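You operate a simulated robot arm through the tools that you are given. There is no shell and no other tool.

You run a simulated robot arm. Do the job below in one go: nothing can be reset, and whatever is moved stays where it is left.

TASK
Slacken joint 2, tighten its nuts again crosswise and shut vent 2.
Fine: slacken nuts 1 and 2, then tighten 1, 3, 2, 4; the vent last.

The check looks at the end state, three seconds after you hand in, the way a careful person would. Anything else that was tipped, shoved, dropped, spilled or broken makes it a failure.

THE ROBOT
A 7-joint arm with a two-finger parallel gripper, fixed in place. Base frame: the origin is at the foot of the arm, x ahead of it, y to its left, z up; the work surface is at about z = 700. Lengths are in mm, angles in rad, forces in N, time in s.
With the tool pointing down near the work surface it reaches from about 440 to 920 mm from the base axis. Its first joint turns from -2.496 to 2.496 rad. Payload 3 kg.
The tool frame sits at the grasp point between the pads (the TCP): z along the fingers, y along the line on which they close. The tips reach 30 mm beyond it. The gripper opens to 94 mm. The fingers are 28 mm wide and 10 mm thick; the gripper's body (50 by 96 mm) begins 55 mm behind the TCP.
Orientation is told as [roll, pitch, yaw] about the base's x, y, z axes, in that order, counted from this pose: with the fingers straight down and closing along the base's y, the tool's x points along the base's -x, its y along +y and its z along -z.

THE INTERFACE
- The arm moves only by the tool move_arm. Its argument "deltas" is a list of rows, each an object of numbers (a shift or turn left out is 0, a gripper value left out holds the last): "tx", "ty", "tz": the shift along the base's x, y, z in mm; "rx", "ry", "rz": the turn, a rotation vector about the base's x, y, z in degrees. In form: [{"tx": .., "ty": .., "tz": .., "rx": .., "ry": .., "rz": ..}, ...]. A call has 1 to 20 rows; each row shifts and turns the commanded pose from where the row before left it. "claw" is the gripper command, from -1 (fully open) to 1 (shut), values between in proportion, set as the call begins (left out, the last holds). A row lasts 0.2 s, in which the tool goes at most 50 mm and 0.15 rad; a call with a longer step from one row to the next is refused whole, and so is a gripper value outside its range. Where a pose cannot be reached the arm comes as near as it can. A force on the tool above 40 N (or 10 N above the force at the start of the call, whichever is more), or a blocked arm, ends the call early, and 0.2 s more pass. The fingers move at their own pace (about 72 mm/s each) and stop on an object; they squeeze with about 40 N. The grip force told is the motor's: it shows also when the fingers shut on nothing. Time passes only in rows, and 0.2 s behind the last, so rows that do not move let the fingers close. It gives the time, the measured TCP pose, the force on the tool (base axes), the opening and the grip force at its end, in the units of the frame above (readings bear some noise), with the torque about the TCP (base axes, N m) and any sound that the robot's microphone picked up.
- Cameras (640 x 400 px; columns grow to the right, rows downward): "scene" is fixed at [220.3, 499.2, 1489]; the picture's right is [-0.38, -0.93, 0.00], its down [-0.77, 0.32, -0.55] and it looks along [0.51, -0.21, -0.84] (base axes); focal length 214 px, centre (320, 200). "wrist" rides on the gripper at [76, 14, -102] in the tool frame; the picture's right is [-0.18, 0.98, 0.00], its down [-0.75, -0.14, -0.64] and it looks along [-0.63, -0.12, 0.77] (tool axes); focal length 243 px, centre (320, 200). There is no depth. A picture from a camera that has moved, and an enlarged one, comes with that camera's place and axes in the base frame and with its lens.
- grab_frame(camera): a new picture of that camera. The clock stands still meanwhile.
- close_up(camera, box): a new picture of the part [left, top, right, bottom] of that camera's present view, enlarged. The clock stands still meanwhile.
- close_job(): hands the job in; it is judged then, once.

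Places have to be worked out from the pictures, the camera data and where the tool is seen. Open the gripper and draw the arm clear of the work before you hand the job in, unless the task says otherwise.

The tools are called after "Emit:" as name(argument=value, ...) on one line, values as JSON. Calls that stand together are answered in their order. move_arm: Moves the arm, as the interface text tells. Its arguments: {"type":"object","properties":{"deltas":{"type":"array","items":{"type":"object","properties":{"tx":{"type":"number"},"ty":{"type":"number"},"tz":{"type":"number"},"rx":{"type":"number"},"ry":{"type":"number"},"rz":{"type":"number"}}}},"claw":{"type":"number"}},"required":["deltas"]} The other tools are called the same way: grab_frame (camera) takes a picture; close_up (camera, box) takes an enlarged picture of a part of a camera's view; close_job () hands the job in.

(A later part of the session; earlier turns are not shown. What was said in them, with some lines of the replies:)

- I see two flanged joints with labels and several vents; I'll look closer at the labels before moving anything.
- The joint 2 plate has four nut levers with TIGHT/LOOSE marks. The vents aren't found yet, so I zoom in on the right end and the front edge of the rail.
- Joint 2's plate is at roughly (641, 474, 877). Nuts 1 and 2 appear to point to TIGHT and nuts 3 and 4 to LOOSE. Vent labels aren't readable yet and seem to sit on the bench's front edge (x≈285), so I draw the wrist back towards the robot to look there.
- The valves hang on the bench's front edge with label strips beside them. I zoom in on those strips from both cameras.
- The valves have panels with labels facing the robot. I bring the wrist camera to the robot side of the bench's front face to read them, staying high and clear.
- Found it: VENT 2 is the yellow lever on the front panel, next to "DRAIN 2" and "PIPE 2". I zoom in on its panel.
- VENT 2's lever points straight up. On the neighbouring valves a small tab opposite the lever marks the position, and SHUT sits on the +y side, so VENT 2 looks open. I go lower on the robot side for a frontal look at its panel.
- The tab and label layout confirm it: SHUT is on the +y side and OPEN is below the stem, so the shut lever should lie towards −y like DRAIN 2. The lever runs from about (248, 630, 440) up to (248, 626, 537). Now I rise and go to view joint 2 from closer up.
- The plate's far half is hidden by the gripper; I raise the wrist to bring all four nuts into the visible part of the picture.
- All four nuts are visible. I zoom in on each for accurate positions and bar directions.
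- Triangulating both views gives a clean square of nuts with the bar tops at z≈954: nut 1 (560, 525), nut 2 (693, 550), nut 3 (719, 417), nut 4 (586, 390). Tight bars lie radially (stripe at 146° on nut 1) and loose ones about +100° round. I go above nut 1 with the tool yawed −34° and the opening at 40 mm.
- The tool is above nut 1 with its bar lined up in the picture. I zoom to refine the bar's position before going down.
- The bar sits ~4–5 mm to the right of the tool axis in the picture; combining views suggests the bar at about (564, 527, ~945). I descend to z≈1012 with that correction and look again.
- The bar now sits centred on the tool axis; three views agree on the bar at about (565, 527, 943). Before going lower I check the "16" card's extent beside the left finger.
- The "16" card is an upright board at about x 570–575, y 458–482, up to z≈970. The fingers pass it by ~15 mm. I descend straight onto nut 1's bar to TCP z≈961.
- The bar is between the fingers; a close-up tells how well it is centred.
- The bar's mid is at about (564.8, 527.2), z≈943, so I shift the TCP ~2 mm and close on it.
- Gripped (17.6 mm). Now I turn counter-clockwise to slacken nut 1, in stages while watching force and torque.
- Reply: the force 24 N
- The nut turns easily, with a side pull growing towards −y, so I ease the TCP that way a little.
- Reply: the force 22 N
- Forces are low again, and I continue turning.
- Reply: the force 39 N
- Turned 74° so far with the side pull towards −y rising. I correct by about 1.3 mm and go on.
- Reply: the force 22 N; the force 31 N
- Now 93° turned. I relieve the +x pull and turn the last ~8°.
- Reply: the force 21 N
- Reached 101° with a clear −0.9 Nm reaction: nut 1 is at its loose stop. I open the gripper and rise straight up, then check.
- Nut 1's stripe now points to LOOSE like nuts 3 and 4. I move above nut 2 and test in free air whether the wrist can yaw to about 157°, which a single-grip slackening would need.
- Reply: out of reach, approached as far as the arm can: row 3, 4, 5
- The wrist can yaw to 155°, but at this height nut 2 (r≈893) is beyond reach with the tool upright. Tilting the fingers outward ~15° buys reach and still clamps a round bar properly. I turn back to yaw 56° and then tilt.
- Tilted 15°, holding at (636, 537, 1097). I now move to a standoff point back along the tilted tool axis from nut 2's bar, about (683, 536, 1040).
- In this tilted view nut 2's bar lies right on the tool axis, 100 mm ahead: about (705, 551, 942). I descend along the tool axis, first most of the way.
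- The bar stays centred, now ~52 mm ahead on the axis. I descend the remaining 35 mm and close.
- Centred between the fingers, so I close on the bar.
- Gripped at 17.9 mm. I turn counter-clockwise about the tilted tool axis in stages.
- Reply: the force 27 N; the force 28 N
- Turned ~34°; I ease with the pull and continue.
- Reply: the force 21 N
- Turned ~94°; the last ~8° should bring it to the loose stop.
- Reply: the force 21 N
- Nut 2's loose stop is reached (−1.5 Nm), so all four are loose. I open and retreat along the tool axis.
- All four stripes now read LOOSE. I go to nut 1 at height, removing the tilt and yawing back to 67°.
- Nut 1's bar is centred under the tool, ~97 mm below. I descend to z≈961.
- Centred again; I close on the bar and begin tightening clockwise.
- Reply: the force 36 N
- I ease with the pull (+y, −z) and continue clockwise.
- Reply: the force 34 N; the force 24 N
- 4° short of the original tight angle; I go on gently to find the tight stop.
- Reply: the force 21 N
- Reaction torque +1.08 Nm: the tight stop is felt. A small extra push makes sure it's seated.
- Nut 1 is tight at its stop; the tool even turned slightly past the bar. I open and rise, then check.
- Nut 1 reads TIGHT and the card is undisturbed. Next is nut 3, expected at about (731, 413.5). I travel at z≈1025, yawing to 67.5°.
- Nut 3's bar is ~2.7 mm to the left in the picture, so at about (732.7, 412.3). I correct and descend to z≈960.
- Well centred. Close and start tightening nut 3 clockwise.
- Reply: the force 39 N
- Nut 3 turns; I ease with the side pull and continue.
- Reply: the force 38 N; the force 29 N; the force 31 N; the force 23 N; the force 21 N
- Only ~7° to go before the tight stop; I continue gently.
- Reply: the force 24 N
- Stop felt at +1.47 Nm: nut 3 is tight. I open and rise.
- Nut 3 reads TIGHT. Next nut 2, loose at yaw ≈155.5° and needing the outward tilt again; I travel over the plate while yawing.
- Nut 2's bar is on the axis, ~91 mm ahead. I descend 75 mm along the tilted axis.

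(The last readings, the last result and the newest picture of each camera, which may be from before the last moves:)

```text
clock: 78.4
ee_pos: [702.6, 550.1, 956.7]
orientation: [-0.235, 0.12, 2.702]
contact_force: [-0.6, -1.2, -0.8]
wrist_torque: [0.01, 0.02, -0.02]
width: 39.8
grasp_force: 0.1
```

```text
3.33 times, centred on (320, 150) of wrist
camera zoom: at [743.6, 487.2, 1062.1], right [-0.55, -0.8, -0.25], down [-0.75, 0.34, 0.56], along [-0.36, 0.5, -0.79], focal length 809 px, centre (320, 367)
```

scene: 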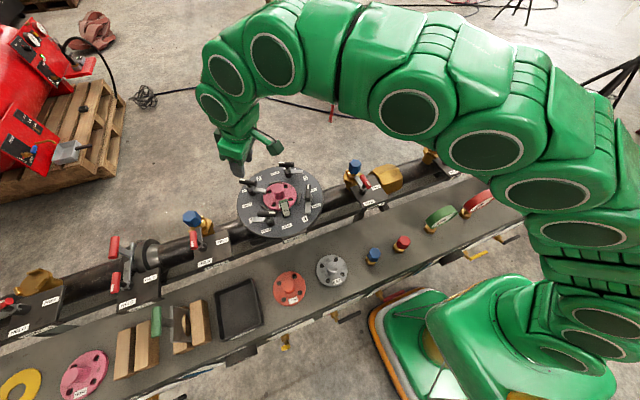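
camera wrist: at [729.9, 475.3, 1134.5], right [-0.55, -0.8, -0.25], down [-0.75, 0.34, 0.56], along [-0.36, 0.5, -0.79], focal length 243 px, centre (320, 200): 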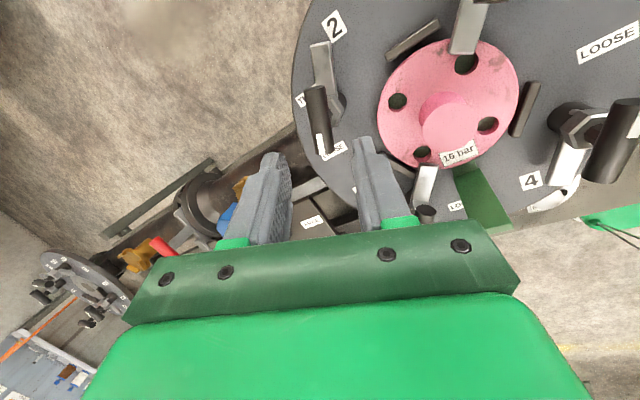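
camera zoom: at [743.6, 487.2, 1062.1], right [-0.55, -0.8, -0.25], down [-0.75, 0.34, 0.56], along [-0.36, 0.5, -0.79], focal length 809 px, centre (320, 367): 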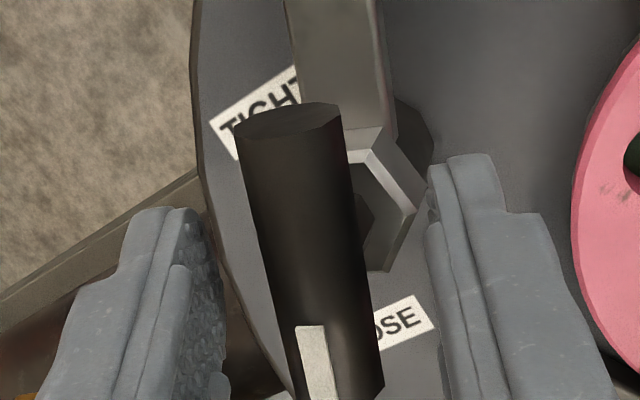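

Bar between the fingers. I close and start tightening nut 2 about the tilted axis.

Emit:
move_arm(deltas=[{}, {}, {}], claw=1)

Emit:
move_arm(deltas=[{"rx": 0.81, "ry": 0.64, "rz": -3.86}, {"rx": 1.017, "ry": 0.8, "rz": -4.83}, {"rx": 1.017, "ry": 0.8, "rz": -4.83}])

```text
clock: 79.2
ee_pos: [702.9, 550.4, 957.1]
orientation: [-0.234, 0.121, 2.7]
contact_force: [18.8, 22.6, -0.3]
wrist_torque: [0.52, -0.22, -0.29]
width: 17.7
grasp_force: 45.2
```

```text
clock: 80.0
ee_pos: [702.9, 550.8, 956.6]
orientation: [-0.254, 0.062, 2.461]
contact_force: [18.0, 23.7, 8.8]
wrist_torque: [-0.41, -1.54, 0.04]
width: 17.6
grasp_force: 45.2
```

Emit:
move_arm(deltas=[{"tx": 0.7, "ty": 0.9}, {"rx": 1.017, "ry": 0.8, "rz": -4.83}, {"rx": 1.017, "ry": 0.8, "rz": -4.83}, {"rx": 1.017, "ry": 0.8, "rz": -4.83}])

```text
clock: 81.0
ee_pos: [703.8, 550.2, 955.9]
orientation: [-0.258, -0.007, 2.207]
contact_force: [-20.9, -26.1, 2.1]
wrist_torque: [-1.38, -0.42, -0.01]
width: 17.9
grasp_force: 44.8
```

Emit:
move_arm(deltas=[{"tx": -0.5, "ty": -0.6}, {"rx": 1.017, "ry": 0.8, "rz": -4.83}, {"rx": 1.017, "ry": 0.8, "rz": -4.83}, {"rx": 1.017, "ry": 0.8, "rz": -4.83}])

```text
clock: 82.0
ee_pos: [701.6, 550.7, 955.3]
orientation: [-0.251, -0.073, 1.955]
contact_force: [-5.1, -0.5, -7.3]
wrist_torque: [-1.22, -0.42, 0.04]
width: 17.8
grasp_force: 45.0
```

Emit:
move_arm(deltas=[{"rx": 1.017, "ry": 0.8, "rz": -4.83}, {"rx": 1.017, "ry": 0.8, "rz": -4.83}, {"rx": 1.017, "ry": 0.8, "rz": -4.83}, {"rx": 1.017, "ry": 0.8, "rz": -4.83}])

```text
clock: 83.0
ee_pos: [701.6, 551.2, 956.3]
orientation: [-0.214, -0.155, 1.614]
contact_force: [-12.8, -5.9, -9.0]
wrist_torque: [-1.45, 0.16, -0.01]
width: 17.8
grasp_force: 45.1
```

Turning steadily with low forces; I continue clockwise.

Emit:
move_arm(deltas=[{"tx": -0.4, "ty": -0.2, "tz": -0.2}, {"rx": 1.017, "ry": 0.8, "rz": -4.83}, {"rx": 1.017, "ry": 0.8, "rz": -4.83}, {"rx": 1.017, "ry": 0.8, "rz": -4.83}, {"rx": 1.017, "ry": 0.8, "rz": -4.83}])

```text
clock: 84.2
ee_pos: [702.5, 551.5, 956.3]
orientation: [-0.146, -0.219, 1.264]
contact_force: [4.9, 4.9, 6.9]
wrist_torque: [-1.02, 0.16, 0.0]
width: 17.6
grasp_force: 45.4
```

Emit:
move_arm(deltas=[{"rx": 1.017, "ry": 0.8, "rz": -4.83}, {"rx": 1.017, "ry": 0.8, "rz": -4.83}, {"rx": 0.61, "ry": 0.48, "rz": -2.9}, {}])

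```text
clock: 85.2
ee_pos: [702.0, 549.6, 956.6]
orientation: [-0.093, -0.244, 1.032]
contact_force: [14.9, 2.8, -5.2]
wrist_torque: [0.25, -0.4, -0.05]
width: 17.8
grasp_force: 44.8
```

Emit:
move_arm(deltas=[{"tx": 0.4, "rx": 0.61, "ry": 0.48, "rz": -2.9}, {"rx": 0.61, "ry": 0.48, "rz": -2.9}, {}])

```text
clock: 86.0
ee_pos: [703.0, 551.6, 956.8]
orientation: [-0.067, -0.254, 0.922]
contact_force: [9.4, -4.7, -1.2]
wrist_torque: [0.08, -0.21, 1.52]
width: 19.1
grasp_force: 45.4
```

Stop felt at +1.52 Nm: nut 2 is tight. I open and retreat along the tool axis.

Emit:
move_arm(deltas=[{}, {}], claw=0.15)

Emit:
move_arm(deltas=[{"tx": -3, "ty": -2.4, "tz": 14.5}, {"tx": -4.1, "ty": -3.2, "tz": 19.3}, {"tx": -4.1, "ty": -3.2, "tz": 19.3}, {"tx": -4.1, "ty": -3.2, "tz": 19.3}])

Emit:
grab_frame(camera="wrist")

Emit:
close_up(camera="scene", box=[220, 150, 340, 240])

```text
clock: 86.6
ee_pos: [700.9, 550.6, 957.5]
orientation: [-0.066, -0.255, 0.925]
contact_force: [0.9, -0.2, 0.2]
wrist_torque: [-0.02, -0.04, -0.03]
width: 40.1
grasp_force: 0.2
```

```text
clock: 87.6
ee_pos: [687.3, 539.7, 1029.6]
orientation: [-0.067, -0.253, 0.925]
contact_force: [-0.4, -0.2, -0.4]
wrist_torque: [-0.01, 0.01, -0.03]
width: 39.9
grasp_force: 0.1
```

```text
taken
camera wrist: at [610.5, 472.4, 1108.6], right [-0.67, 0.75, -0.02], down [0.42, 0.39, 0.82], along [0.62, 0.54, -0.57], focal length 243 px, centre (320, 200)
```

wrist: 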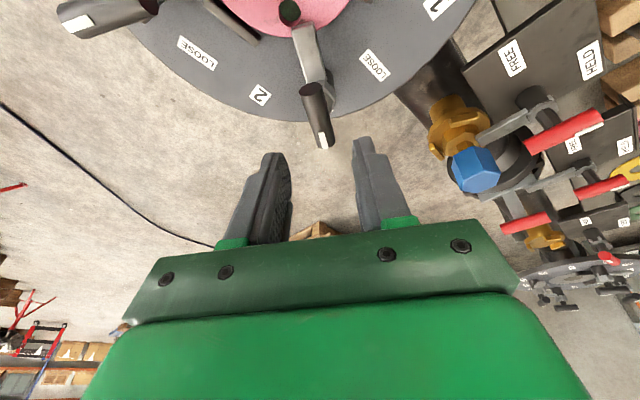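

```text
4.44 times, centred on (280, 195) of scene
camera zoom: at [220.3, 499.2, 1489.0], right [-0.38, -0.93, 0.0], down [-0.77, 0.32, -0.55], along [0.51, -0.21, -0.84], focal length 953 px, centre (498, 222)
```

zoom: 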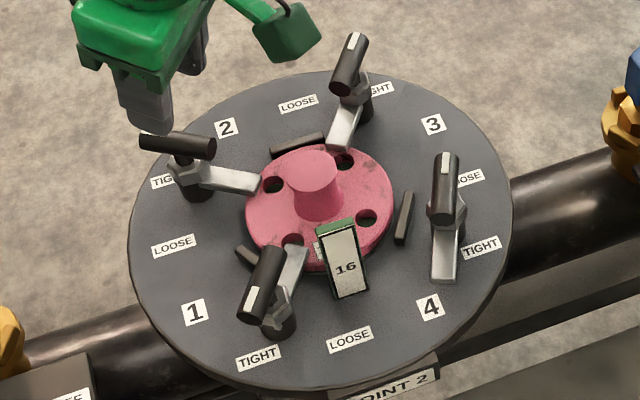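

Nut 2 is TIGHT. Last is nut 4, expected at about (592.5, 386.5). I travel there, removing the tilt and yawing to 155.5°.

Emit:
move_arm(deltas=[{"tx": -6, "ty": -9.5, "rx": -3.09, "ry": 3.93}, {"tx": -6, "ty": -9.5, "rx": -3.09, "ry": 3.93}, {"tx": -6, "ty": -9.5, "rx": -3.09, "ry": 3.93}, {"tx": -6, "ty": -9.5, "rz": 7.92}, {"tx": -6, "ty": -9.5, "rz": 7.92}, {"tx": -6, "ty": -9.5, "rz": 7.92}, {"tx": -6, "ty": -9.5, "rz": 7.92}, {"tx": -6, "ty": -9.5, "rz": 7.92}, {"tx": -6, "ty": -9.5, "rz": 7.92}, {"tx": -6, "ty": -9.5, "rz": 7.92}, {"tx": -6, "ty": -9.5, "rz": 7.92}, {"tx": -6, "ty": -9.5, "rz": 7.92}, {"tx": -6, "ty": -9.5, "rz": 7.92}, {"tx": -6, "ty": -9.5, "rz": 7.92}, {"tx": -6, "ty": -9.5, "rz": 7.92}, {"tx": -5, "ty": -9.5, "rz": 7.92}])

Emit:
grab_frame(camera="wrist")

Emit:
close_up(camera="wrist", box=[240, 60, 400, 180])

```text
clock: 91.0
ee_pos: [592.7, 387.1, 1029.0]
orientation: [-0.002, -0.001, 2.717]
contact_force: [-0.6, -0.2, -0.3]
wrist_torque: [0.01, -0.01, 0.03]
width: 40.3
grasp_force: 0.1
```

```text
taken
camera wrist: at [655.9, 341.5, 1132.3], right [-0.57, -0.82, 0.0], down [-0.63, 0.44, 0.64], along [-0.53, 0.37, -0.77], focal length 243 px, centre (320, 200)
```

wrist: 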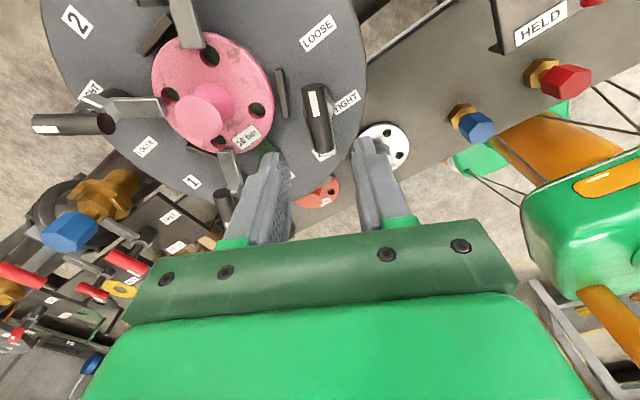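

```text
3.33 times, centred on (320, 120) of wrist
camera zoom: at [655.9, 341.5, 1132.3], right [-0.57, -0.82, 0.0], down [-0.63, 0.44, 0.64], along [-0.53, 0.37, -0.77], focal length 809 px, centre (320, 467)
```

zoom: 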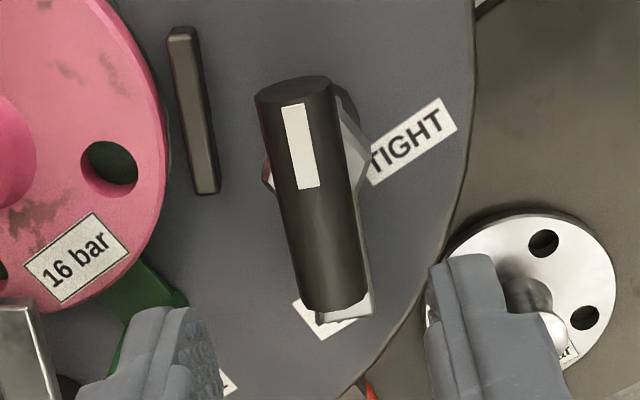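

Nut 4's bar is nearly centred (1–3 mm off). I shift slightly and descend to z≈960.

Emit:
move_arm(deltas=[{"tx": 2.0, "ty": 0.3, "tz": -17}, {"tz": -17}, {"tz": -17}, {"tz": -17}, {}])

Emit:
close_up(camera="wrist", box=[240, 90, 400, 210])

```text
clock: 92.2
ee_pos: [596.5, 385.9, 960.6]
orientation: [0.0, 0.0, 2.712]
contact_force: [-0.1, 1.0, -0.2]
wrist_torque: [0.0, 0.01, 0.02]
width: 40.0
grasp_force: 0.1
```

```text
3.33 times, centred on (320, 150) of wrist
camera zoom: at [657.8, 341.1, 1063.9], right [-0.58, -0.82, 0.0], down [-0.63, 0.44, 0.64], along [-0.52, 0.37, -0.77], focal length 809 px, centre (320, 367)
```

zoom: 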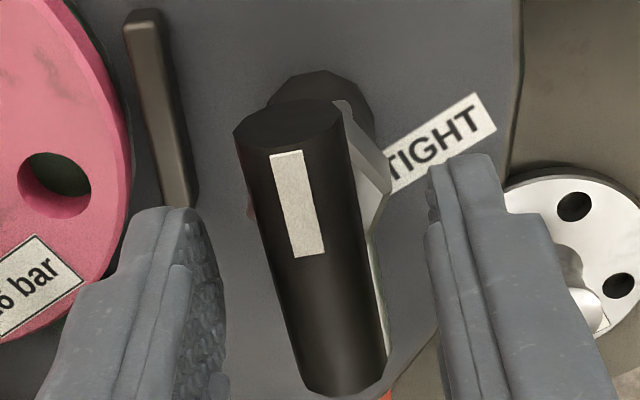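

Centred just as nut 1 was. Close and tighten nut 4 clockwise.

Emit:
move_arm(deltas=[{}, {}, {}], claw=1)

Emit:
move_arm(deltas=[{"rz": -4}, {"rz": -5}, {"rz": -5}])

```text
clock: 93.0
ee_pos: [595.5, 386.4, 960.8]
orientation: [0.0, 0.0, 2.714]
contact_force: [9.1, 8.1, -6.5]
wrist_torque: [0.15, -0.32, -0.03]
width: 17.7
grasp_force: 44.4
```

```text
clock: 93.8
ee_pos: [594.9, 386.4, 959.8]
orientation: [0.001, 0.001, 2.468]
contact_force: [5.1, -3.4, 7.6]
wrist_torque: [-0.08, -0.18, 0.02]
width: 17.6
grasp_force: 45.1
```

Emit:
move_arm(deltas=[{"rz": -5}, {"rz": -5}, {"rz": -5}, {"rz": -5}])

```text
clock: 94.8
ee_pos: [595.1, 386.2, 962.0]
orientation: [-0.001, 0.0, 2.12]
contact_force: [16.1, -6.2, 7.1]
wrist_torque: [0.03, -0.21, -0.01]
width: 17.6
grasp_force: 45.4
```

Emit:
move_arm(deltas=[{"tx": 0.5, "ty": -0.2, "rz": -5}, {"rz": -5}, {"rz": -5}, {"rz": -5}])

```text
clock: 95.8
ee_pos: [594.5, 386.5, 961.0]
orientation: [0.001, -0.001, 1.769]
contact_force: [0.7, -16.6, 13.7]
wrist_torque: [0.39, 0.12, 0.01]
width: 17.6
grasp_force: 44.9
```

Emit:
move_arm(deltas=[{"ty": -0.6, "tz": 0.3, "rz": -5}, {"rz": -5}, {"rz": -5}, {"rz": -5}])

```text
clock: 96.8
ee_pos: [594.3, 386.0, 960.9]
orientation: [0.001, 0.001, 1.421]
contact_force: [-17.5, -12.1, 3.9]
wrist_torque: [0.7, 0.3, 0.01]
width: 17.7
grasp_force: 45.1
```

Emit:
move_arm(deltas=[{"tx": -0.6, "ty": -0.4, "rz": -5}, {"rz": -5}, {"rz": -5}, {"rz": -5}])

```text
clock: 97.8
ee_pos: [593.4, 385.3, 960.3]
orientation: [0.0, -0.002, 1.07]
contact_force: [0.0, 16.2, -7.1]
wrist_torque: [-0.12, 0.28, -0.04]
width: 17.9
grasp_force: 44.3
```

Near the tight angle now; small steps to the stop.

Emit:
move_arm(deltas=[{"ty": 0.4, "rz": -4}, {"rz": -3}, {"rz": -2}, {}])

```text
clock: 98.8
ee_pos: [592.9, 386.8, 959.8]
orientation: [0.001, -0.001, 0.915]
contact_force: [-13.0, 8.7, 5.6]
wrist_torque: [-0.09, 0.36, 1.48]
width: 18.6
grasp_force: 45.0
```

Stop felt at +1.48 Nm: nut 4 is tight. I open, rise, and check all four.

Emit:
move_arm(deltas=[{}, {}], claw=0.15)

Emit:
move_arm(deltas=[{"tz": 15}, {"tz": 20}, {"tz": 25}, {"tz": 30}, {"tz": 30}, {"tz": 30}, {"tx": -15, "tz": 20}, {"tx": -20, "tz": 10}, {"tx": -20}])

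Emit:
grab_frame(camera="wrist")

Emit:
close_up(camera="scene", box=[220, 150, 340, 240])

Emit:
grab_frame(camera="scene")

```text
clock: 99.4
ee_pos: [595.3, 384.8, 961.0]
orientation: [-0.001, 0.001, 0.916]
contact_force: [-0.7, 0.5, 0.4]
wrist_torque: [0.02, 0.01, -0.02]
width: 40.4
grasp_force: 0.0
```

```text
clock: 101.4
ee_pos: [538.5, 385.9, 1139.9]
orientation: [0.0, 0.002, 0.916]
contact_force: [-0.1, 0.0, 0.0]
wrist_torque: [-0.02, 0.02, 0.02]
width: 40.0
grasp_force: 0.1
```

```text
taken
camera wrist: at [481.2, 333.3, 1243.9], right [-0.67, 0.74, 0.0], down [0.57, 0.51, 0.64], along [0.48, 0.43, -0.77], focal length 243 px, centre (320, 200)
```

wrist: 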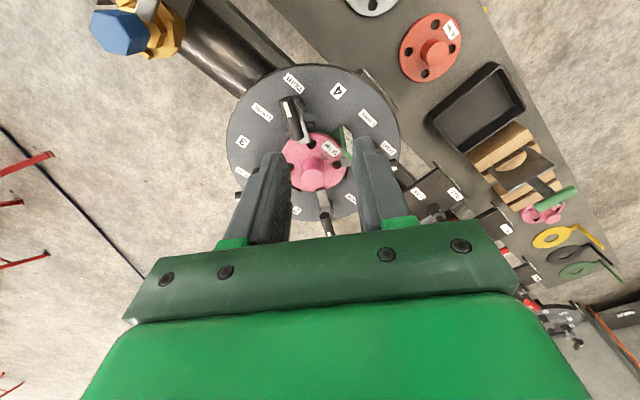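

```text
4.44 times, centred on (280, 195) of scene
camera zoom: at [220.3, 499.2, 1489.0], right [-0.38, -0.93, 0.0], down [-0.77, 0.32, -0.55], along [0.51, -0.21, -0.84], focal length 953 px, centre (498, 222)
```

zoom: 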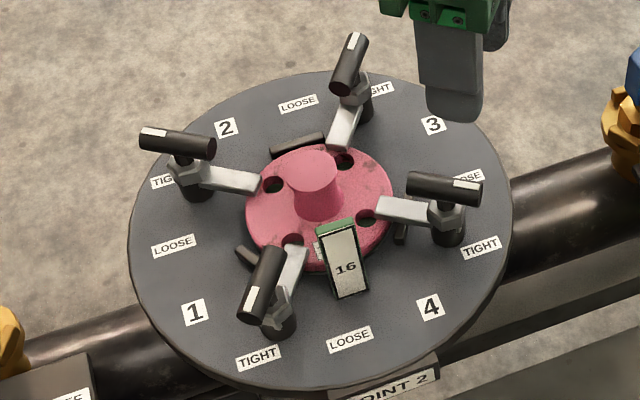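

```text
taken
```

scene: 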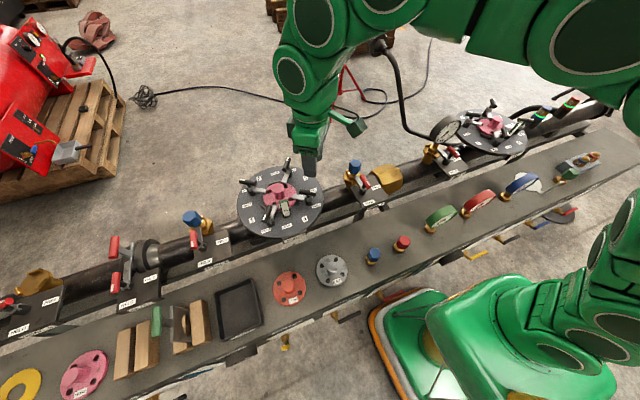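

All four nuts of joint 2 read TIGHT with the clamps on the flange, and nothing else has moved. Now the vent: I go back over the bench to the robot side of the front face, yawing back to 0 and with the gripper shut for pushing.

Emit:
move_arm(deltas=[{"tx": -23.5, "ty": -7.6, "tz": -2.5, "rz": -6.56}, {"tx": -23.5, "ty": -7.6, "tz": -2.5, "rz": -6.56}, {"tx": -23.5, "ty": -7.6, "tz": -2.5, "rz": -6.56}, {"tx": -23.5, "ty": -7.6, "tz": -2.5, "rz": -6.56}, {"tx": -23.5, "ty": -7.6, "tz": -2.5, "rz": -6.56}, {"tx": -23.5, "ty": -7.6, "tz": -2.5, "rz": -6.56}, {"tx": -23.5, "ty": -7.6, "tz": -2.5, "rz": -6.56}, {"tx": -23.5, "ty": -7.6, "tz": -2.5, "rz": -6.56}, {"tx": -15, "ty": 11.6, "tz": -24.5}, {"tx": -15, "ty": 11.6, "tz": -24.5}, {"tx": -15, "ty": 11.6, "tz": -24.5}, {"tx": -15, "ty": 11.6, "tz": -24.5}, {"tx": -15, "ty": 11.6, "tz": -24.5}, {"tx": -15, "ty": 11.6, "tz": -24.5}, {"tx": -15, "ty": 11.6, "tz": -24.5}, {"tx": -15, "ty": 11.6, "tz": -24.5}, {"tx": -15, "ty": 11.6, "tz": -24.5}, {"tx": -15, "ty": 11.6, "tz": -24.5}], claw=1)

Emit:
grab_frame(camera="scene")

```text
clock: 105.2
ee_pos: [201.0, 440.5, 874.7]
orientation: [-0.001, 0.001, 0.0]
contact_force: [-0.6, 0.2, 0.8]
wrist_torque: [0.02, 0.01, -0.01]
width: 0.0
grasp_force: 33.3
```

```text
taken
```

scene: 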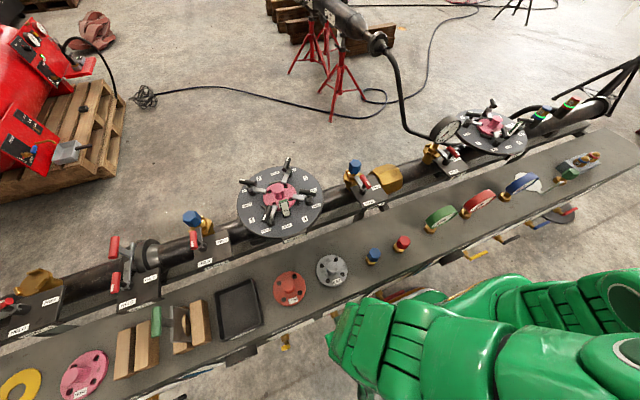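

I go to a viewing pose in front of VENT 2, tilting the tool 30° so its camera looks more squarely at the panel.

Emit:
move_arm(deltas=[{"tx": -6.4, "ty": 20, "tz": -25, "ry": -3.75}, {"tx": -6.4, "ty": 20, "tz": -25, "ry": -3.75}, {"tx": -6.4, "ty": 20, "tz": -25, "ry": -3.75}, {"tx": -6.4, "ty": 20, "tz": -25, "ry": -3.75}, {"tx": -6.4, "ty": 20, "tz": -25, "ry": -3.75}, {"tx": -6.4, "ty": 20, "tz": -25, "ry": -3.75}, {"tx": -6.4, "ty": 20, "tz": -25, "ry": -3.75}, {"tx": -6.4, "ty": 20, "tz": -25, "ry": -3.75}])

Emit:
grab_frame(camera="wrist")

Emit:
grab_frame(camera="scene")

```text
clock: 107.0
ee_pos: [149.1, 601.4, 677.0]
orientation: [0.002, -0.525, 0.001]
contact_force: [0.4, -0.9, -0.2]
wrist_torque: [-0.02, -0.05, 0.0]
width: 0.0
grasp_force: 33.1
```

```text
taken
camera wrist: at [31.8, 614.6, 726.5], right [0.16, 0.98, 0.09], down [0.33, -0.14, 0.93], along [0.93, -0.12, -0.35], focal length 243 px, centre (320, 200)
```

wrist: 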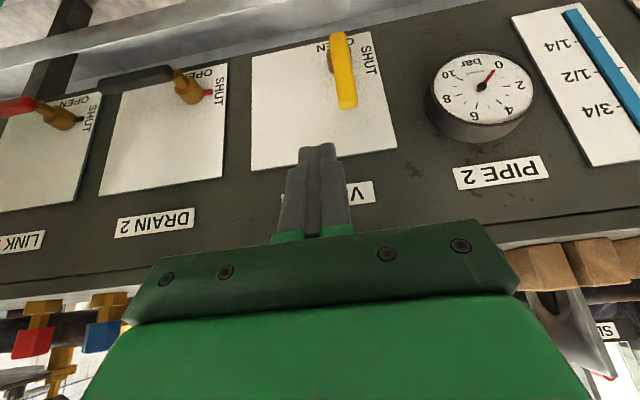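

```text
taken
```

scene: 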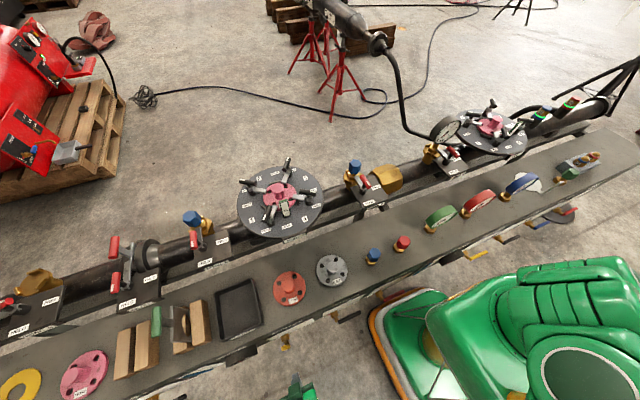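

Excellent frontal view. I zoom on VENT 2 and on DRAIN 2 for comparison.

Emit:
close_up(camera="wrist", box=[280, 10, 420, 130])

Emit:
close_up(camera="wrist", box=[80, 40, 260, 160])

```text
3.33 times, centred on (350, 70) of wrist
camera zoom: at [31.8, 614.6, 726.5], right [0.16, 0.98, 0.09], down [0.33, -0.14, 0.93], along [0.93, -0.12, -0.35], focal length 809 px, centre (220, 633)
```

zoom: 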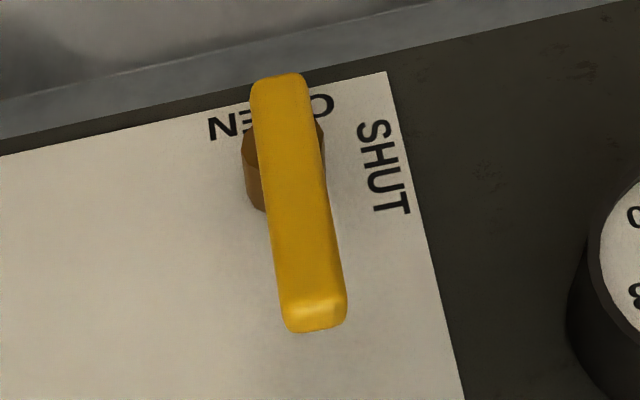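

```text
3.33 times, centred on (170, 100) of wrist
camera zoom: at [31.8, 614.6, 726.5], right [0.16, 0.98, 0.09], down [0.33, -0.14, 0.93], along [0.93, -0.12, -0.35], focal length 809 px, centre (820, 533)
```

zoom: 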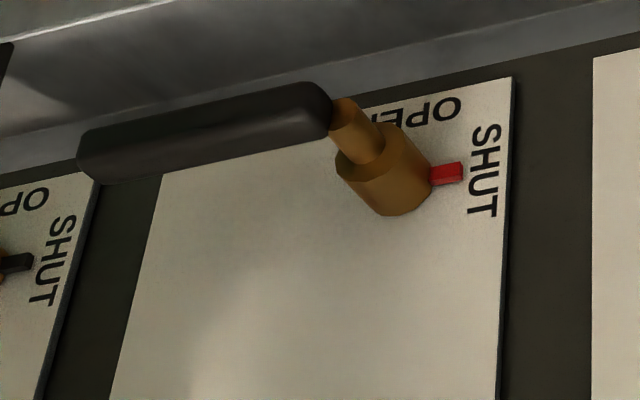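

Geometry from the views: VENT 2's pivot is at about y 629, z 440, and its 20 mm wide lever stands up to z≈542 at x≈248. SHUT means swinging it to −y like DRAIN 2. I tilt to 45° and move beside the lever on its +y side, still clear.

Emit:
move_arm(deltas=[{"tx": 10, "ty": 16.7, "tz": -19, "ry": -3.75}, {"tx": 10, "ty": 16.7, "tz": -19, "ry": -3.75}, {"tx": 10, "ty": 16.7, "tz": -19, "ry": -3.75}, {"tx": 10, "ty": 16.7, "tz": -19, "ry": -3.75}, {}])

Emit:
grab_frame(camera="wrist")

Emit:
grab_frame(camera="scene")

```text
clock: 108.2
ee_pos: [190.1, 666.1, 599.3]
orientation: [0.002, -0.785, -0.001]
contact_force: [-0.5, -0.4, -0.3]
wrist_torque: [0.03, -0.02, 0.02]
width: 0.3
grasp_force: 32.9
```

```text
taken
camera wrist: at [62.9, 680.7, 618.3], right [0.13, 0.98, 0.13], down [0.08, -0.14, 0.99], along [0.99, -0.12, -0.1], focal length 243 px, centre (320, 200)
```

wrist: 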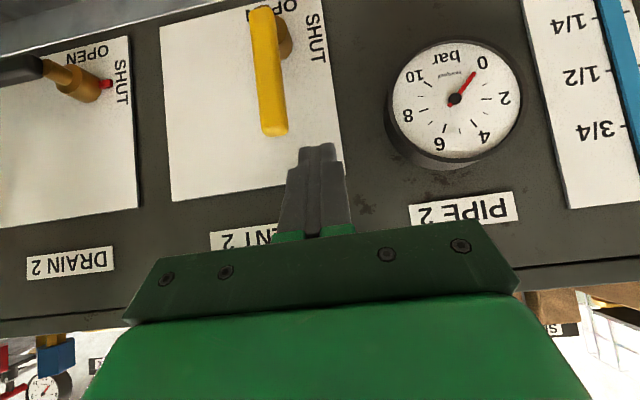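

```text
taken
```

scene: 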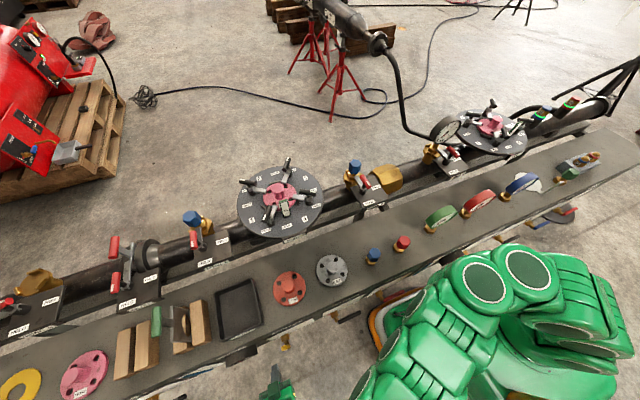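

Refined: the lever's front face is at x≈246, top at z≈538, centred at y≈629. I advance to the start position on its +y side, about 18 mm clear of it.

Emit:
move_arm(deltas=[{"tx": 13, "ty": 1, "tz": -13.3}, {"tx": 13, "ty": 1, "tz": -13.3}, {"tx": 14, "tz": -13.3}, {"tx": 13.5, "tz": -13.3}, {}])

Emit:
grab_frame(camera="wrist")

Emit:
close_up(camera="scene", box=[240, 310, 340, 390])

```text
clock: 109.4
ee_pos: [242.5, 670.2, 547.8]
orientation: [0.002, -0.785, -0.001]
contact_force: [0.0, 0.2, 0.8]
wrist_torque: [-0.01, -0.02, 0.01]
width: 0.0
grasp_force: 33.3
```

```text
taken
camera wrist: at [116.4, 684.0, 566.2], right [0.13, 0.98, 0.13], down [0.08, -0.14, 0.99], along [0.99, -0.12, -0.1], focal length 243 px, centre (320, 200)
```

wrist: 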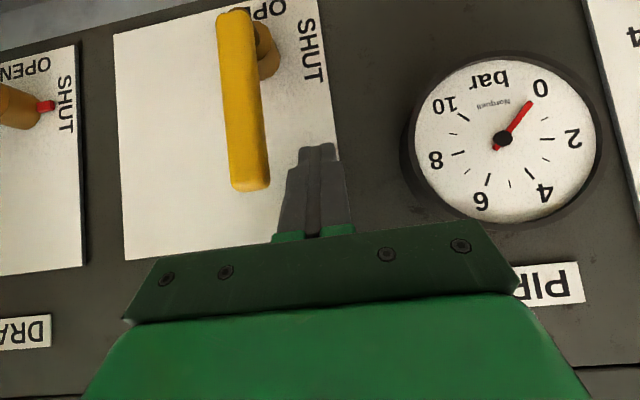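

```text
5.00 times, centred on (290, 350) of scene
camera zoom: at [220.3, 499.2, 1489.0], right [-0.38, -0.93, 0.0], down [-0.77, 0.32, -0.55], along [0.51, -0.21, -0.84], focal length 1072 px, centre (470, -550)
```

zoom: 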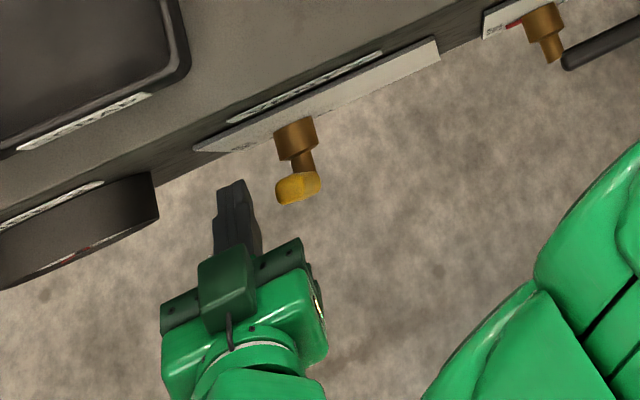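

The fingers are beside the lever with ~19 mm gap. I push it towards −y in small steps, watching the force.

Emit:
move_arm(deltas=[{"ty": -7}, {"ty": -7}, {"ty": -7}, {"ty": -6}, {"ty": -6}])

Emit:
grab_frame(camera="wrist")

```text
clock: 110.6
ee_pos: [242.1, 636.6, 547.3]
orientation: [-0.001, -0.785, -0.002]
contact_force: [0.5, 0.9, 1.6]
wrist_torque: [0.0, -0.01, 0.02]
width: 0.0
grasp_force: 32.8
```

```text
taken
camera wrist: at [115.9, 650.4, 565.6], right [0.13, 0.98, 0.13], down [0.08, -0.14, 0.99], along [0.99, -0.12, -0.1], focal length 243 px, centre (320, 200)
```

wrist: 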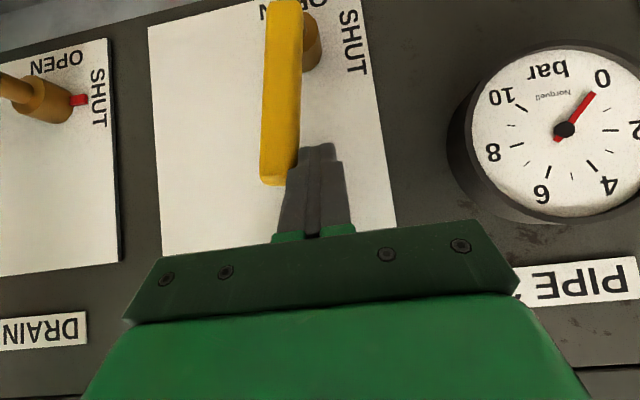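

The lever follows with almost no resistance. I continue along the arc, −y and then down.

Emit:
move_arm(deltas=[{"ty": -7.3, "tz": -0.5}, {"ty": -9.5, "tz": -2.5}, {"ty": -9.6, "tz": -3}, {"ty": -8.5, "tz": -5}, {"ty": -8.6, "tz": -5}])

Emit:
grab_frame(camera="wrist")

```text
clock: 111.8
ee_pos: [243.6, 591.9, 529.5]
orientation: [0.001, -0.785, 0.001]
contact_force: [0.0, 0.7, -0.6]
wrist_torque: [-0.04, 0.0, 0.03]
width: 0.0
grasp_force: 32.9
```

```text
taken
camera wrist: at [116.4, 606.7, 548.8], right [0.13, 0.98, 0.13], down [0.08, -0.14, 0.99], along [0.99, -0.12, -0.1], focal length 243 px, centre (320, 200)
```

wrist: 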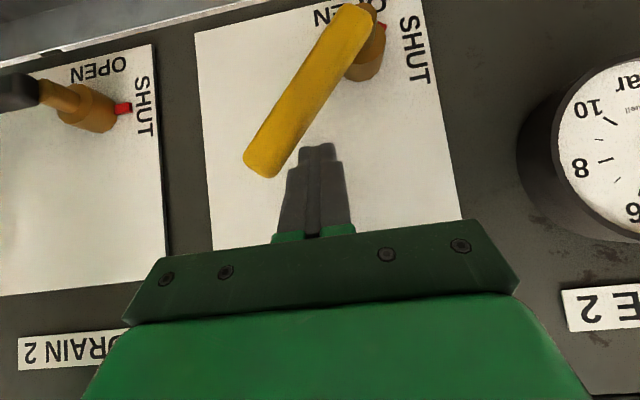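

The lever is at ~45° and its red tab is swinging towards SHUT. I continue down the arc.

Emit:
move_arm(deltas=[{"ty": -6.5, "tz": -6}, {"ty": -6.4, "tz": -6.5}, {"ty": -5, "tz": -8}, {"ty": -4.8, "tz": -9}])

Emit:
grab_frame(camera="wrist")

```text
clock: 112.8
ee_pos: [244.1, 570.9, 500.4]
orientation: [-0.002, -0.784, 0.001]
contact_force: [-0.3, 0.5, -0.8]
wrist_torque: [0.03, 0.01, -0.01]
width: 0.0
grasp_force: 33.4
```

```text
taken
camera wrist: at [116.1, 584.5, 519.7], right [0.13, 0.98, 0.13], down [0.08, -0.14, 0.99], along [0.99, -0.12, -0.1], focal length 243 px, centre (320, 200)
```

wrist: 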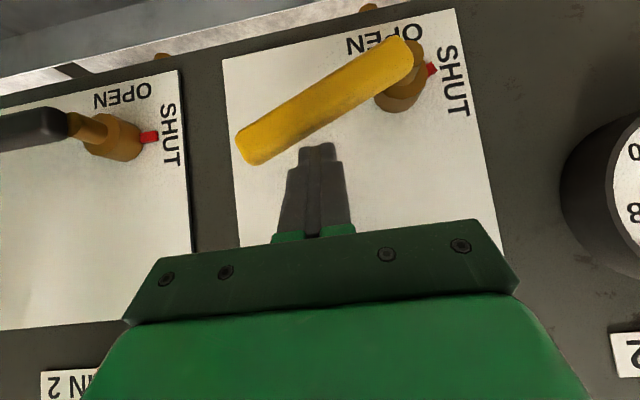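

About 65–70° done. I continue nearly straight down until the stop is felt.

Emit:
move_arm(deltas=[{"ty": -3, "tz": -7}, {"ty": -2.5, "tz": -7}, {"ty": -1, "tz": -5}])

Emit:
grab_frame(camera="wrist")

```text
clock: 113.6
ee_pos: [241.6, 563.3, 484.2]
orientation: [0.001, -0.785, 0.0]
contact_force: [-0.4, 0.2, -0.3]
wrist_torque: [0.03, 0.0, 0.03]
width: 0.1
grasp_force: 33.6
```

```text
taken
camera wrist: at [116.3, 577.3, 501.6], right [0.13, 0.98, 0.13], down [0.08, -0.14, 0.99], along [0.99, -0.12, -0.1], focal length 243 px, centre (320, 200)
```

wrist: 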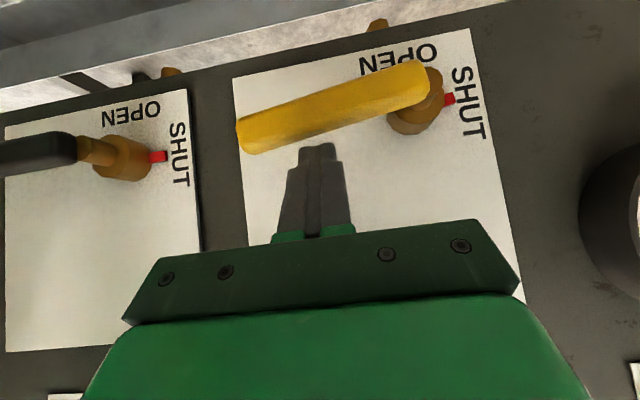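

Nearly level; a few more millimetres to reach the stop.

Emit:
move_arm(deltas=[{"ty": -0.5, "tz": -3}, {"tz": -2.5}, {"tz": -2}])

Emit:
grab_frame(camera="wrist")

```text
clock: 114.4
ee_pos: [244.0, 563.3, 474.8]
orientation: [0.001, -0.784, -0.001]
contact_force: [0.5, 0.2, 0.5]
wrist_torque: [-0.02, 0.0, -0.03]
width: 0.0
grasp_force: 32.7
```

```text
taken
camera wrist: at [117.0, 577.0, 494.3], right [0.13, 0.98, 0.13], down [0.08, -0.14, 0.99], along [0.99, -0.12, -0.1], focal length 243 px, centre (320, 200)
```

wrist: 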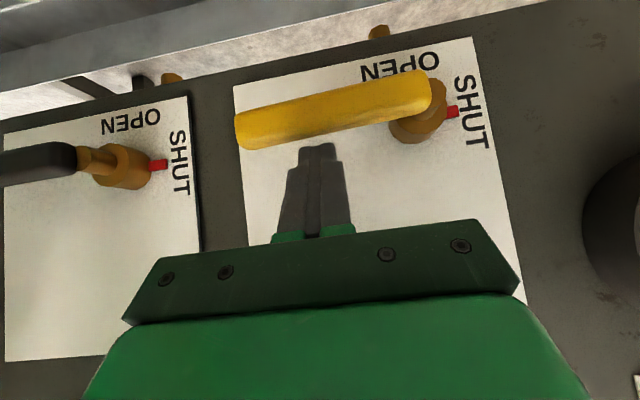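

It looks level now, but no stop is felt yet; I press on in small steps.

Emit:
move_arm(deltas=[{"tz": -1.5}, {"tz": -1.5}, {}])

Emit:
close_up(camera="wrist", box=[220, 20, 500, 180])

Emit:
close_up(camera="wrist", box=[0, 80, 240, 230])

```text
clock: 115.2
ee_pos: [244.0, 562.6, 472.0]
orientation: [0.001, -0.785, 0.0]
contact_force: [-0.2, -1.0, 4.9]
wrist_torque: [-0.04, -0.03, 0.0]
width: 0.1
grasp_force: 32.9
```

```text
2.29 times, centred on (360, 100) of wrist
camera zoom: at [116.8, 577.3, 491.0], right [0.13, 0.98, 0.13], down [0.08, -0.14, 0.99], along [0.99, -0.12, -0.1], focal length 555 px, centre (229, 429)
```

zoom: 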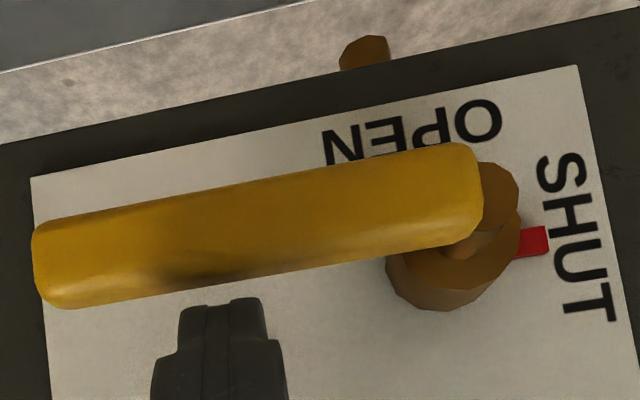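

```text
2.67 times, centred on (120, 155) of wrist
camera zoom: at [116.8, 577.3, 491.0], right [0.13, 0.98, 0.13], down [0.08, -0.14, 0.99], along [0.99, -0.12, -0.1], focal length 647 px, centre (853, 320)
```

zoom: 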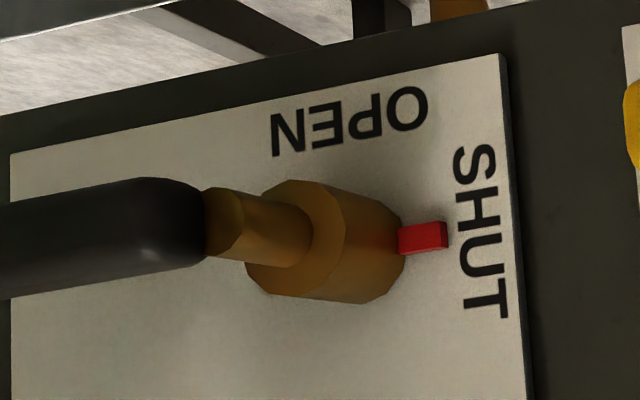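

The pointer now sits on SHUT just like DRAIN 2's, and a first resistance (4.9 N) shows. I press slightly more to make sure it's on the stop.

Emit:
move_arm(deltas=[{"tz": -0.8}, {"tz": -0.7}, {}])

```text
clock: 115.8
ee_pos: [244.3, 564.5, 472.9]
orientation: [0.0, -0.789, 0.002]
contact_force: [-5.4, -3.2, 16.8]
wrist_torque: [-0.13, -0.03, 0.01]
width: 0.1
grasp_force: 33.3
stopped in row 2: the force on the tool passed its limit at 44 N (the readings are from after the stop); the commanded pose is now the measured one
```

Firm stop (44 N): the vent is fully shut. I lift off the lever and draw back along the tool axis.

Emit:
move_arm(deltas=[{"tz": 3}, {"tz": 8}, {"tx": -10, "tz": 12}, {"tx": -15, "tz": 15}, {"tx": -18, "tz": 18}, {"tx": -18, "tz": 18}, {"tx": -18, "tz": 18}, {"tx": -10, "tz": 20}])

Emit:
grab_frame(camera="wrist")

Emit:
grab_frame(camera="scene")

```text
clock: 117.6
ee_pos: [152.0, 562.8, 583.0]
orientation: [0.001, -0.787, 0.0]
contact_force: [-0.3, 0.6, 0.3]
wrist_torque: [0.0, -0.03, 0.02]
width: 0.0
grasp_force: 33.1
```

```text
taken
camera wrist: at [26.0, 577.3, 602.3], right [0.13, 0.98, 0.13], down [0.08, -0.14, 0.99], along [0.99, -0.12, -0.09], focal length 243 px, centre (320, 200)
```

wrist: 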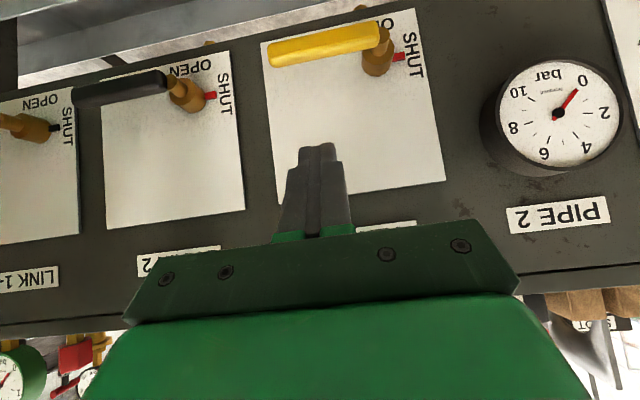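

```text
taken
```

scene: 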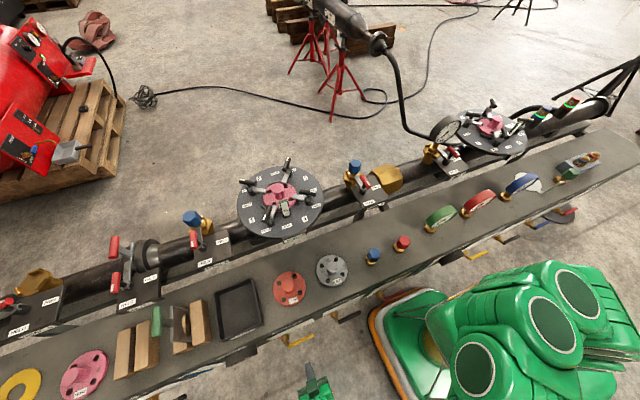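

VENT 2's lever and tab now match DRAIN 2's shut position. I raise the arm clear, take out the tilt and open the gripper.

Emit:
move_arm(deltas=[{"tz": 25}, {"tz": 30}, {"tz": 30, "ry": 3.75}, {"tz": 30, "ry": 3.75}, {"tz": 30, "ry": 3.75}, {"tz": 30, "ry": 3.75}, {"tz": 30, "ry": 3.75}, {"tz": 30, "ry": 3.75}, {"tx": 5, "ty": -15, "tz": 25, "ry": 3.75}, {"tx": 5, "ty": -20, "tz": 25, "ry": 3.75}, {"tx": 5, "ty": -20, "tz": 25, "ry": 3.75}, {"tx": 5, "ty": -20, "tz": 25, "ry": 3.75}, {"tx": 10, "ty": -20, "tz": 25, "ry": 3.75}, {"tx": 15, "ty": -20, "tz": 25, "ry": 3.75}, {"tx": 20, "ty": -15, "tz": 20}, {"tx": 20, "ty": -15, "tz": 20}, {"tx": 20, "ty": -15, "tz": 20}])

Emit:
move_arm(deltas=[{"tx": 15, "ty": -10, "tz": 15}, {"tx": 15, "ty": -10, "tz": 15}, {"tx": 15, "tz": 10}, {}], claw=-1)

Emit:
grab_frame(camera="scene")

Emit:
grab_frame(camera="wrist")

```text
clock: 121.2
ee_pos: [261.1, 404.1, 1029.0]
orientation: [0.001, -0.003, 0.003]
contact_force: [-0.3, -0.1, -0.5]
wrist_torque: [-0.03, 0.03, -0.02]
width: 0.3
grasp_force: 33.3
```

```text
clock: 122.2
ee_pos: [306.0, 381.7, 1069.9]
orientation: [-0.001, -0.005, 0.0]
contact_force: [-0.4, -0.7, 0.3]
wrist_torque: [0.0, 0.0, 0.05]
width: 93.7
grasp_force: 0.0
```

```text
taken
```

scene: 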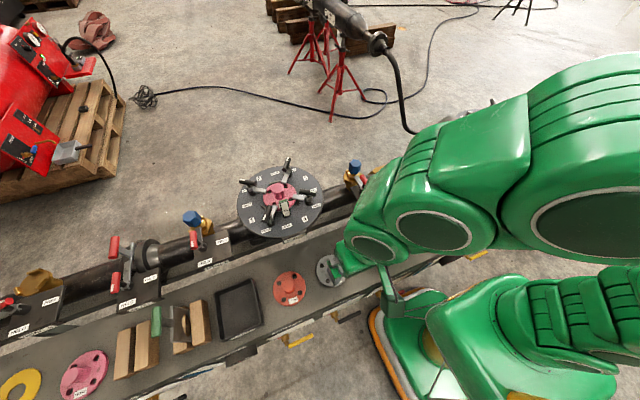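

```text
taken
camera wrist: at [228.9, 396.2, 1172.7], right [0.18, 0.98, 0.0], down [0.75, -0.14, 0.64], along [0.63, -0.12, -0.76], focal length 243 px, centre (320, 200)
```

wrist: 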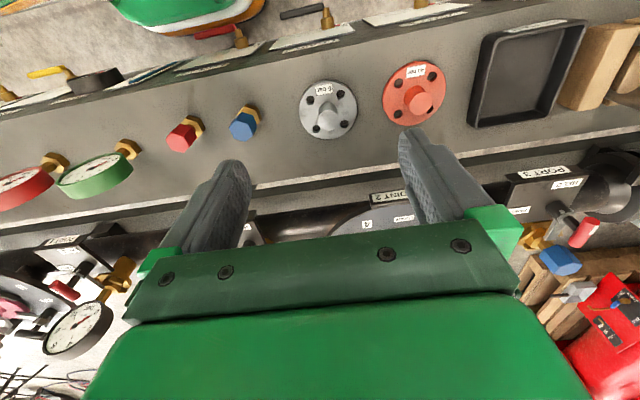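

The arm is clear and the gripper open. One last close look at joint 2 and the vent before handing in.

Emit:
close_up(camera="scene", box=[220, 150, 340, 240])

Emit:
close_up(camera="scene", box=[240, 300, 360, 380])

```text
4.44 times, centred on (280, 195) of scene
camera zoom: at [220.3, 499.2, 1489.0], right [-0.38, -0.93, 0.0], down [-0.77, 0.32, -0.55], along [0.51, -0.21, -0.84], focal length 953 px, centre (498, 222)
```

zoom: 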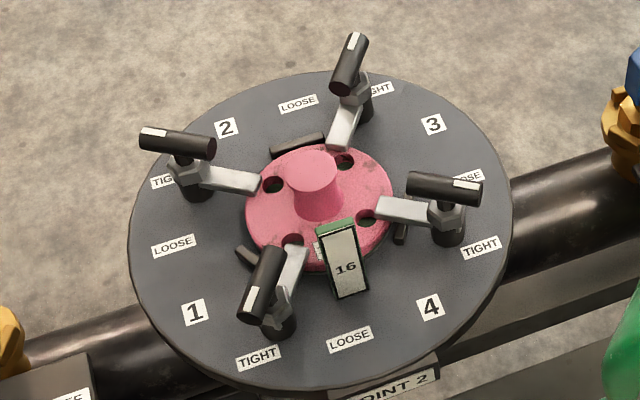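

```text
5.00 times, centred on (300, 340) of scene
camera zoom: at [220.3, 499.2, 1489.0], right [-0.38, -0.93, 0.0], down [-0.77, 0.32, -0.55], along [0.51, -0.21, -0.84], focal length 1072 px, centre (420, -500)
```

zoom: 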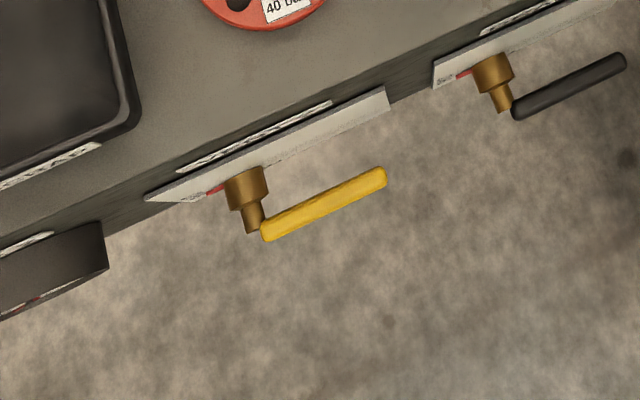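

All four nuts are tight on the flange, VENT 2 is shut like DRAIN 2, the card and everything else stand as before, and the arm is clear with the gripper open. I hand the job in.

Emit:
close_job()

```text
The job is handed in.
```

Joint 2 is slackened and retightened crosswise, and vent 2 is shut. I followed your order: slackened nuts 1 and 2 (3 and 4 were already loose), tightened 1, 3, 2, 4, and shut the vent last.

- **Nuts:** each one was turned clockwise until it met a firm stop, at about 1.5 N m. All four bars now point to TIGHT and the clamps sit on the flange.
- **Vent 2:** the lever is against its end stop. Its red tab is on SHUT, the same position as DRAIN 2 next to it.
- **Surroundings:** the last pictures show the "16" card still upright and nothing else moved. Before handing in, I opened the gripper and drew the arm clear.
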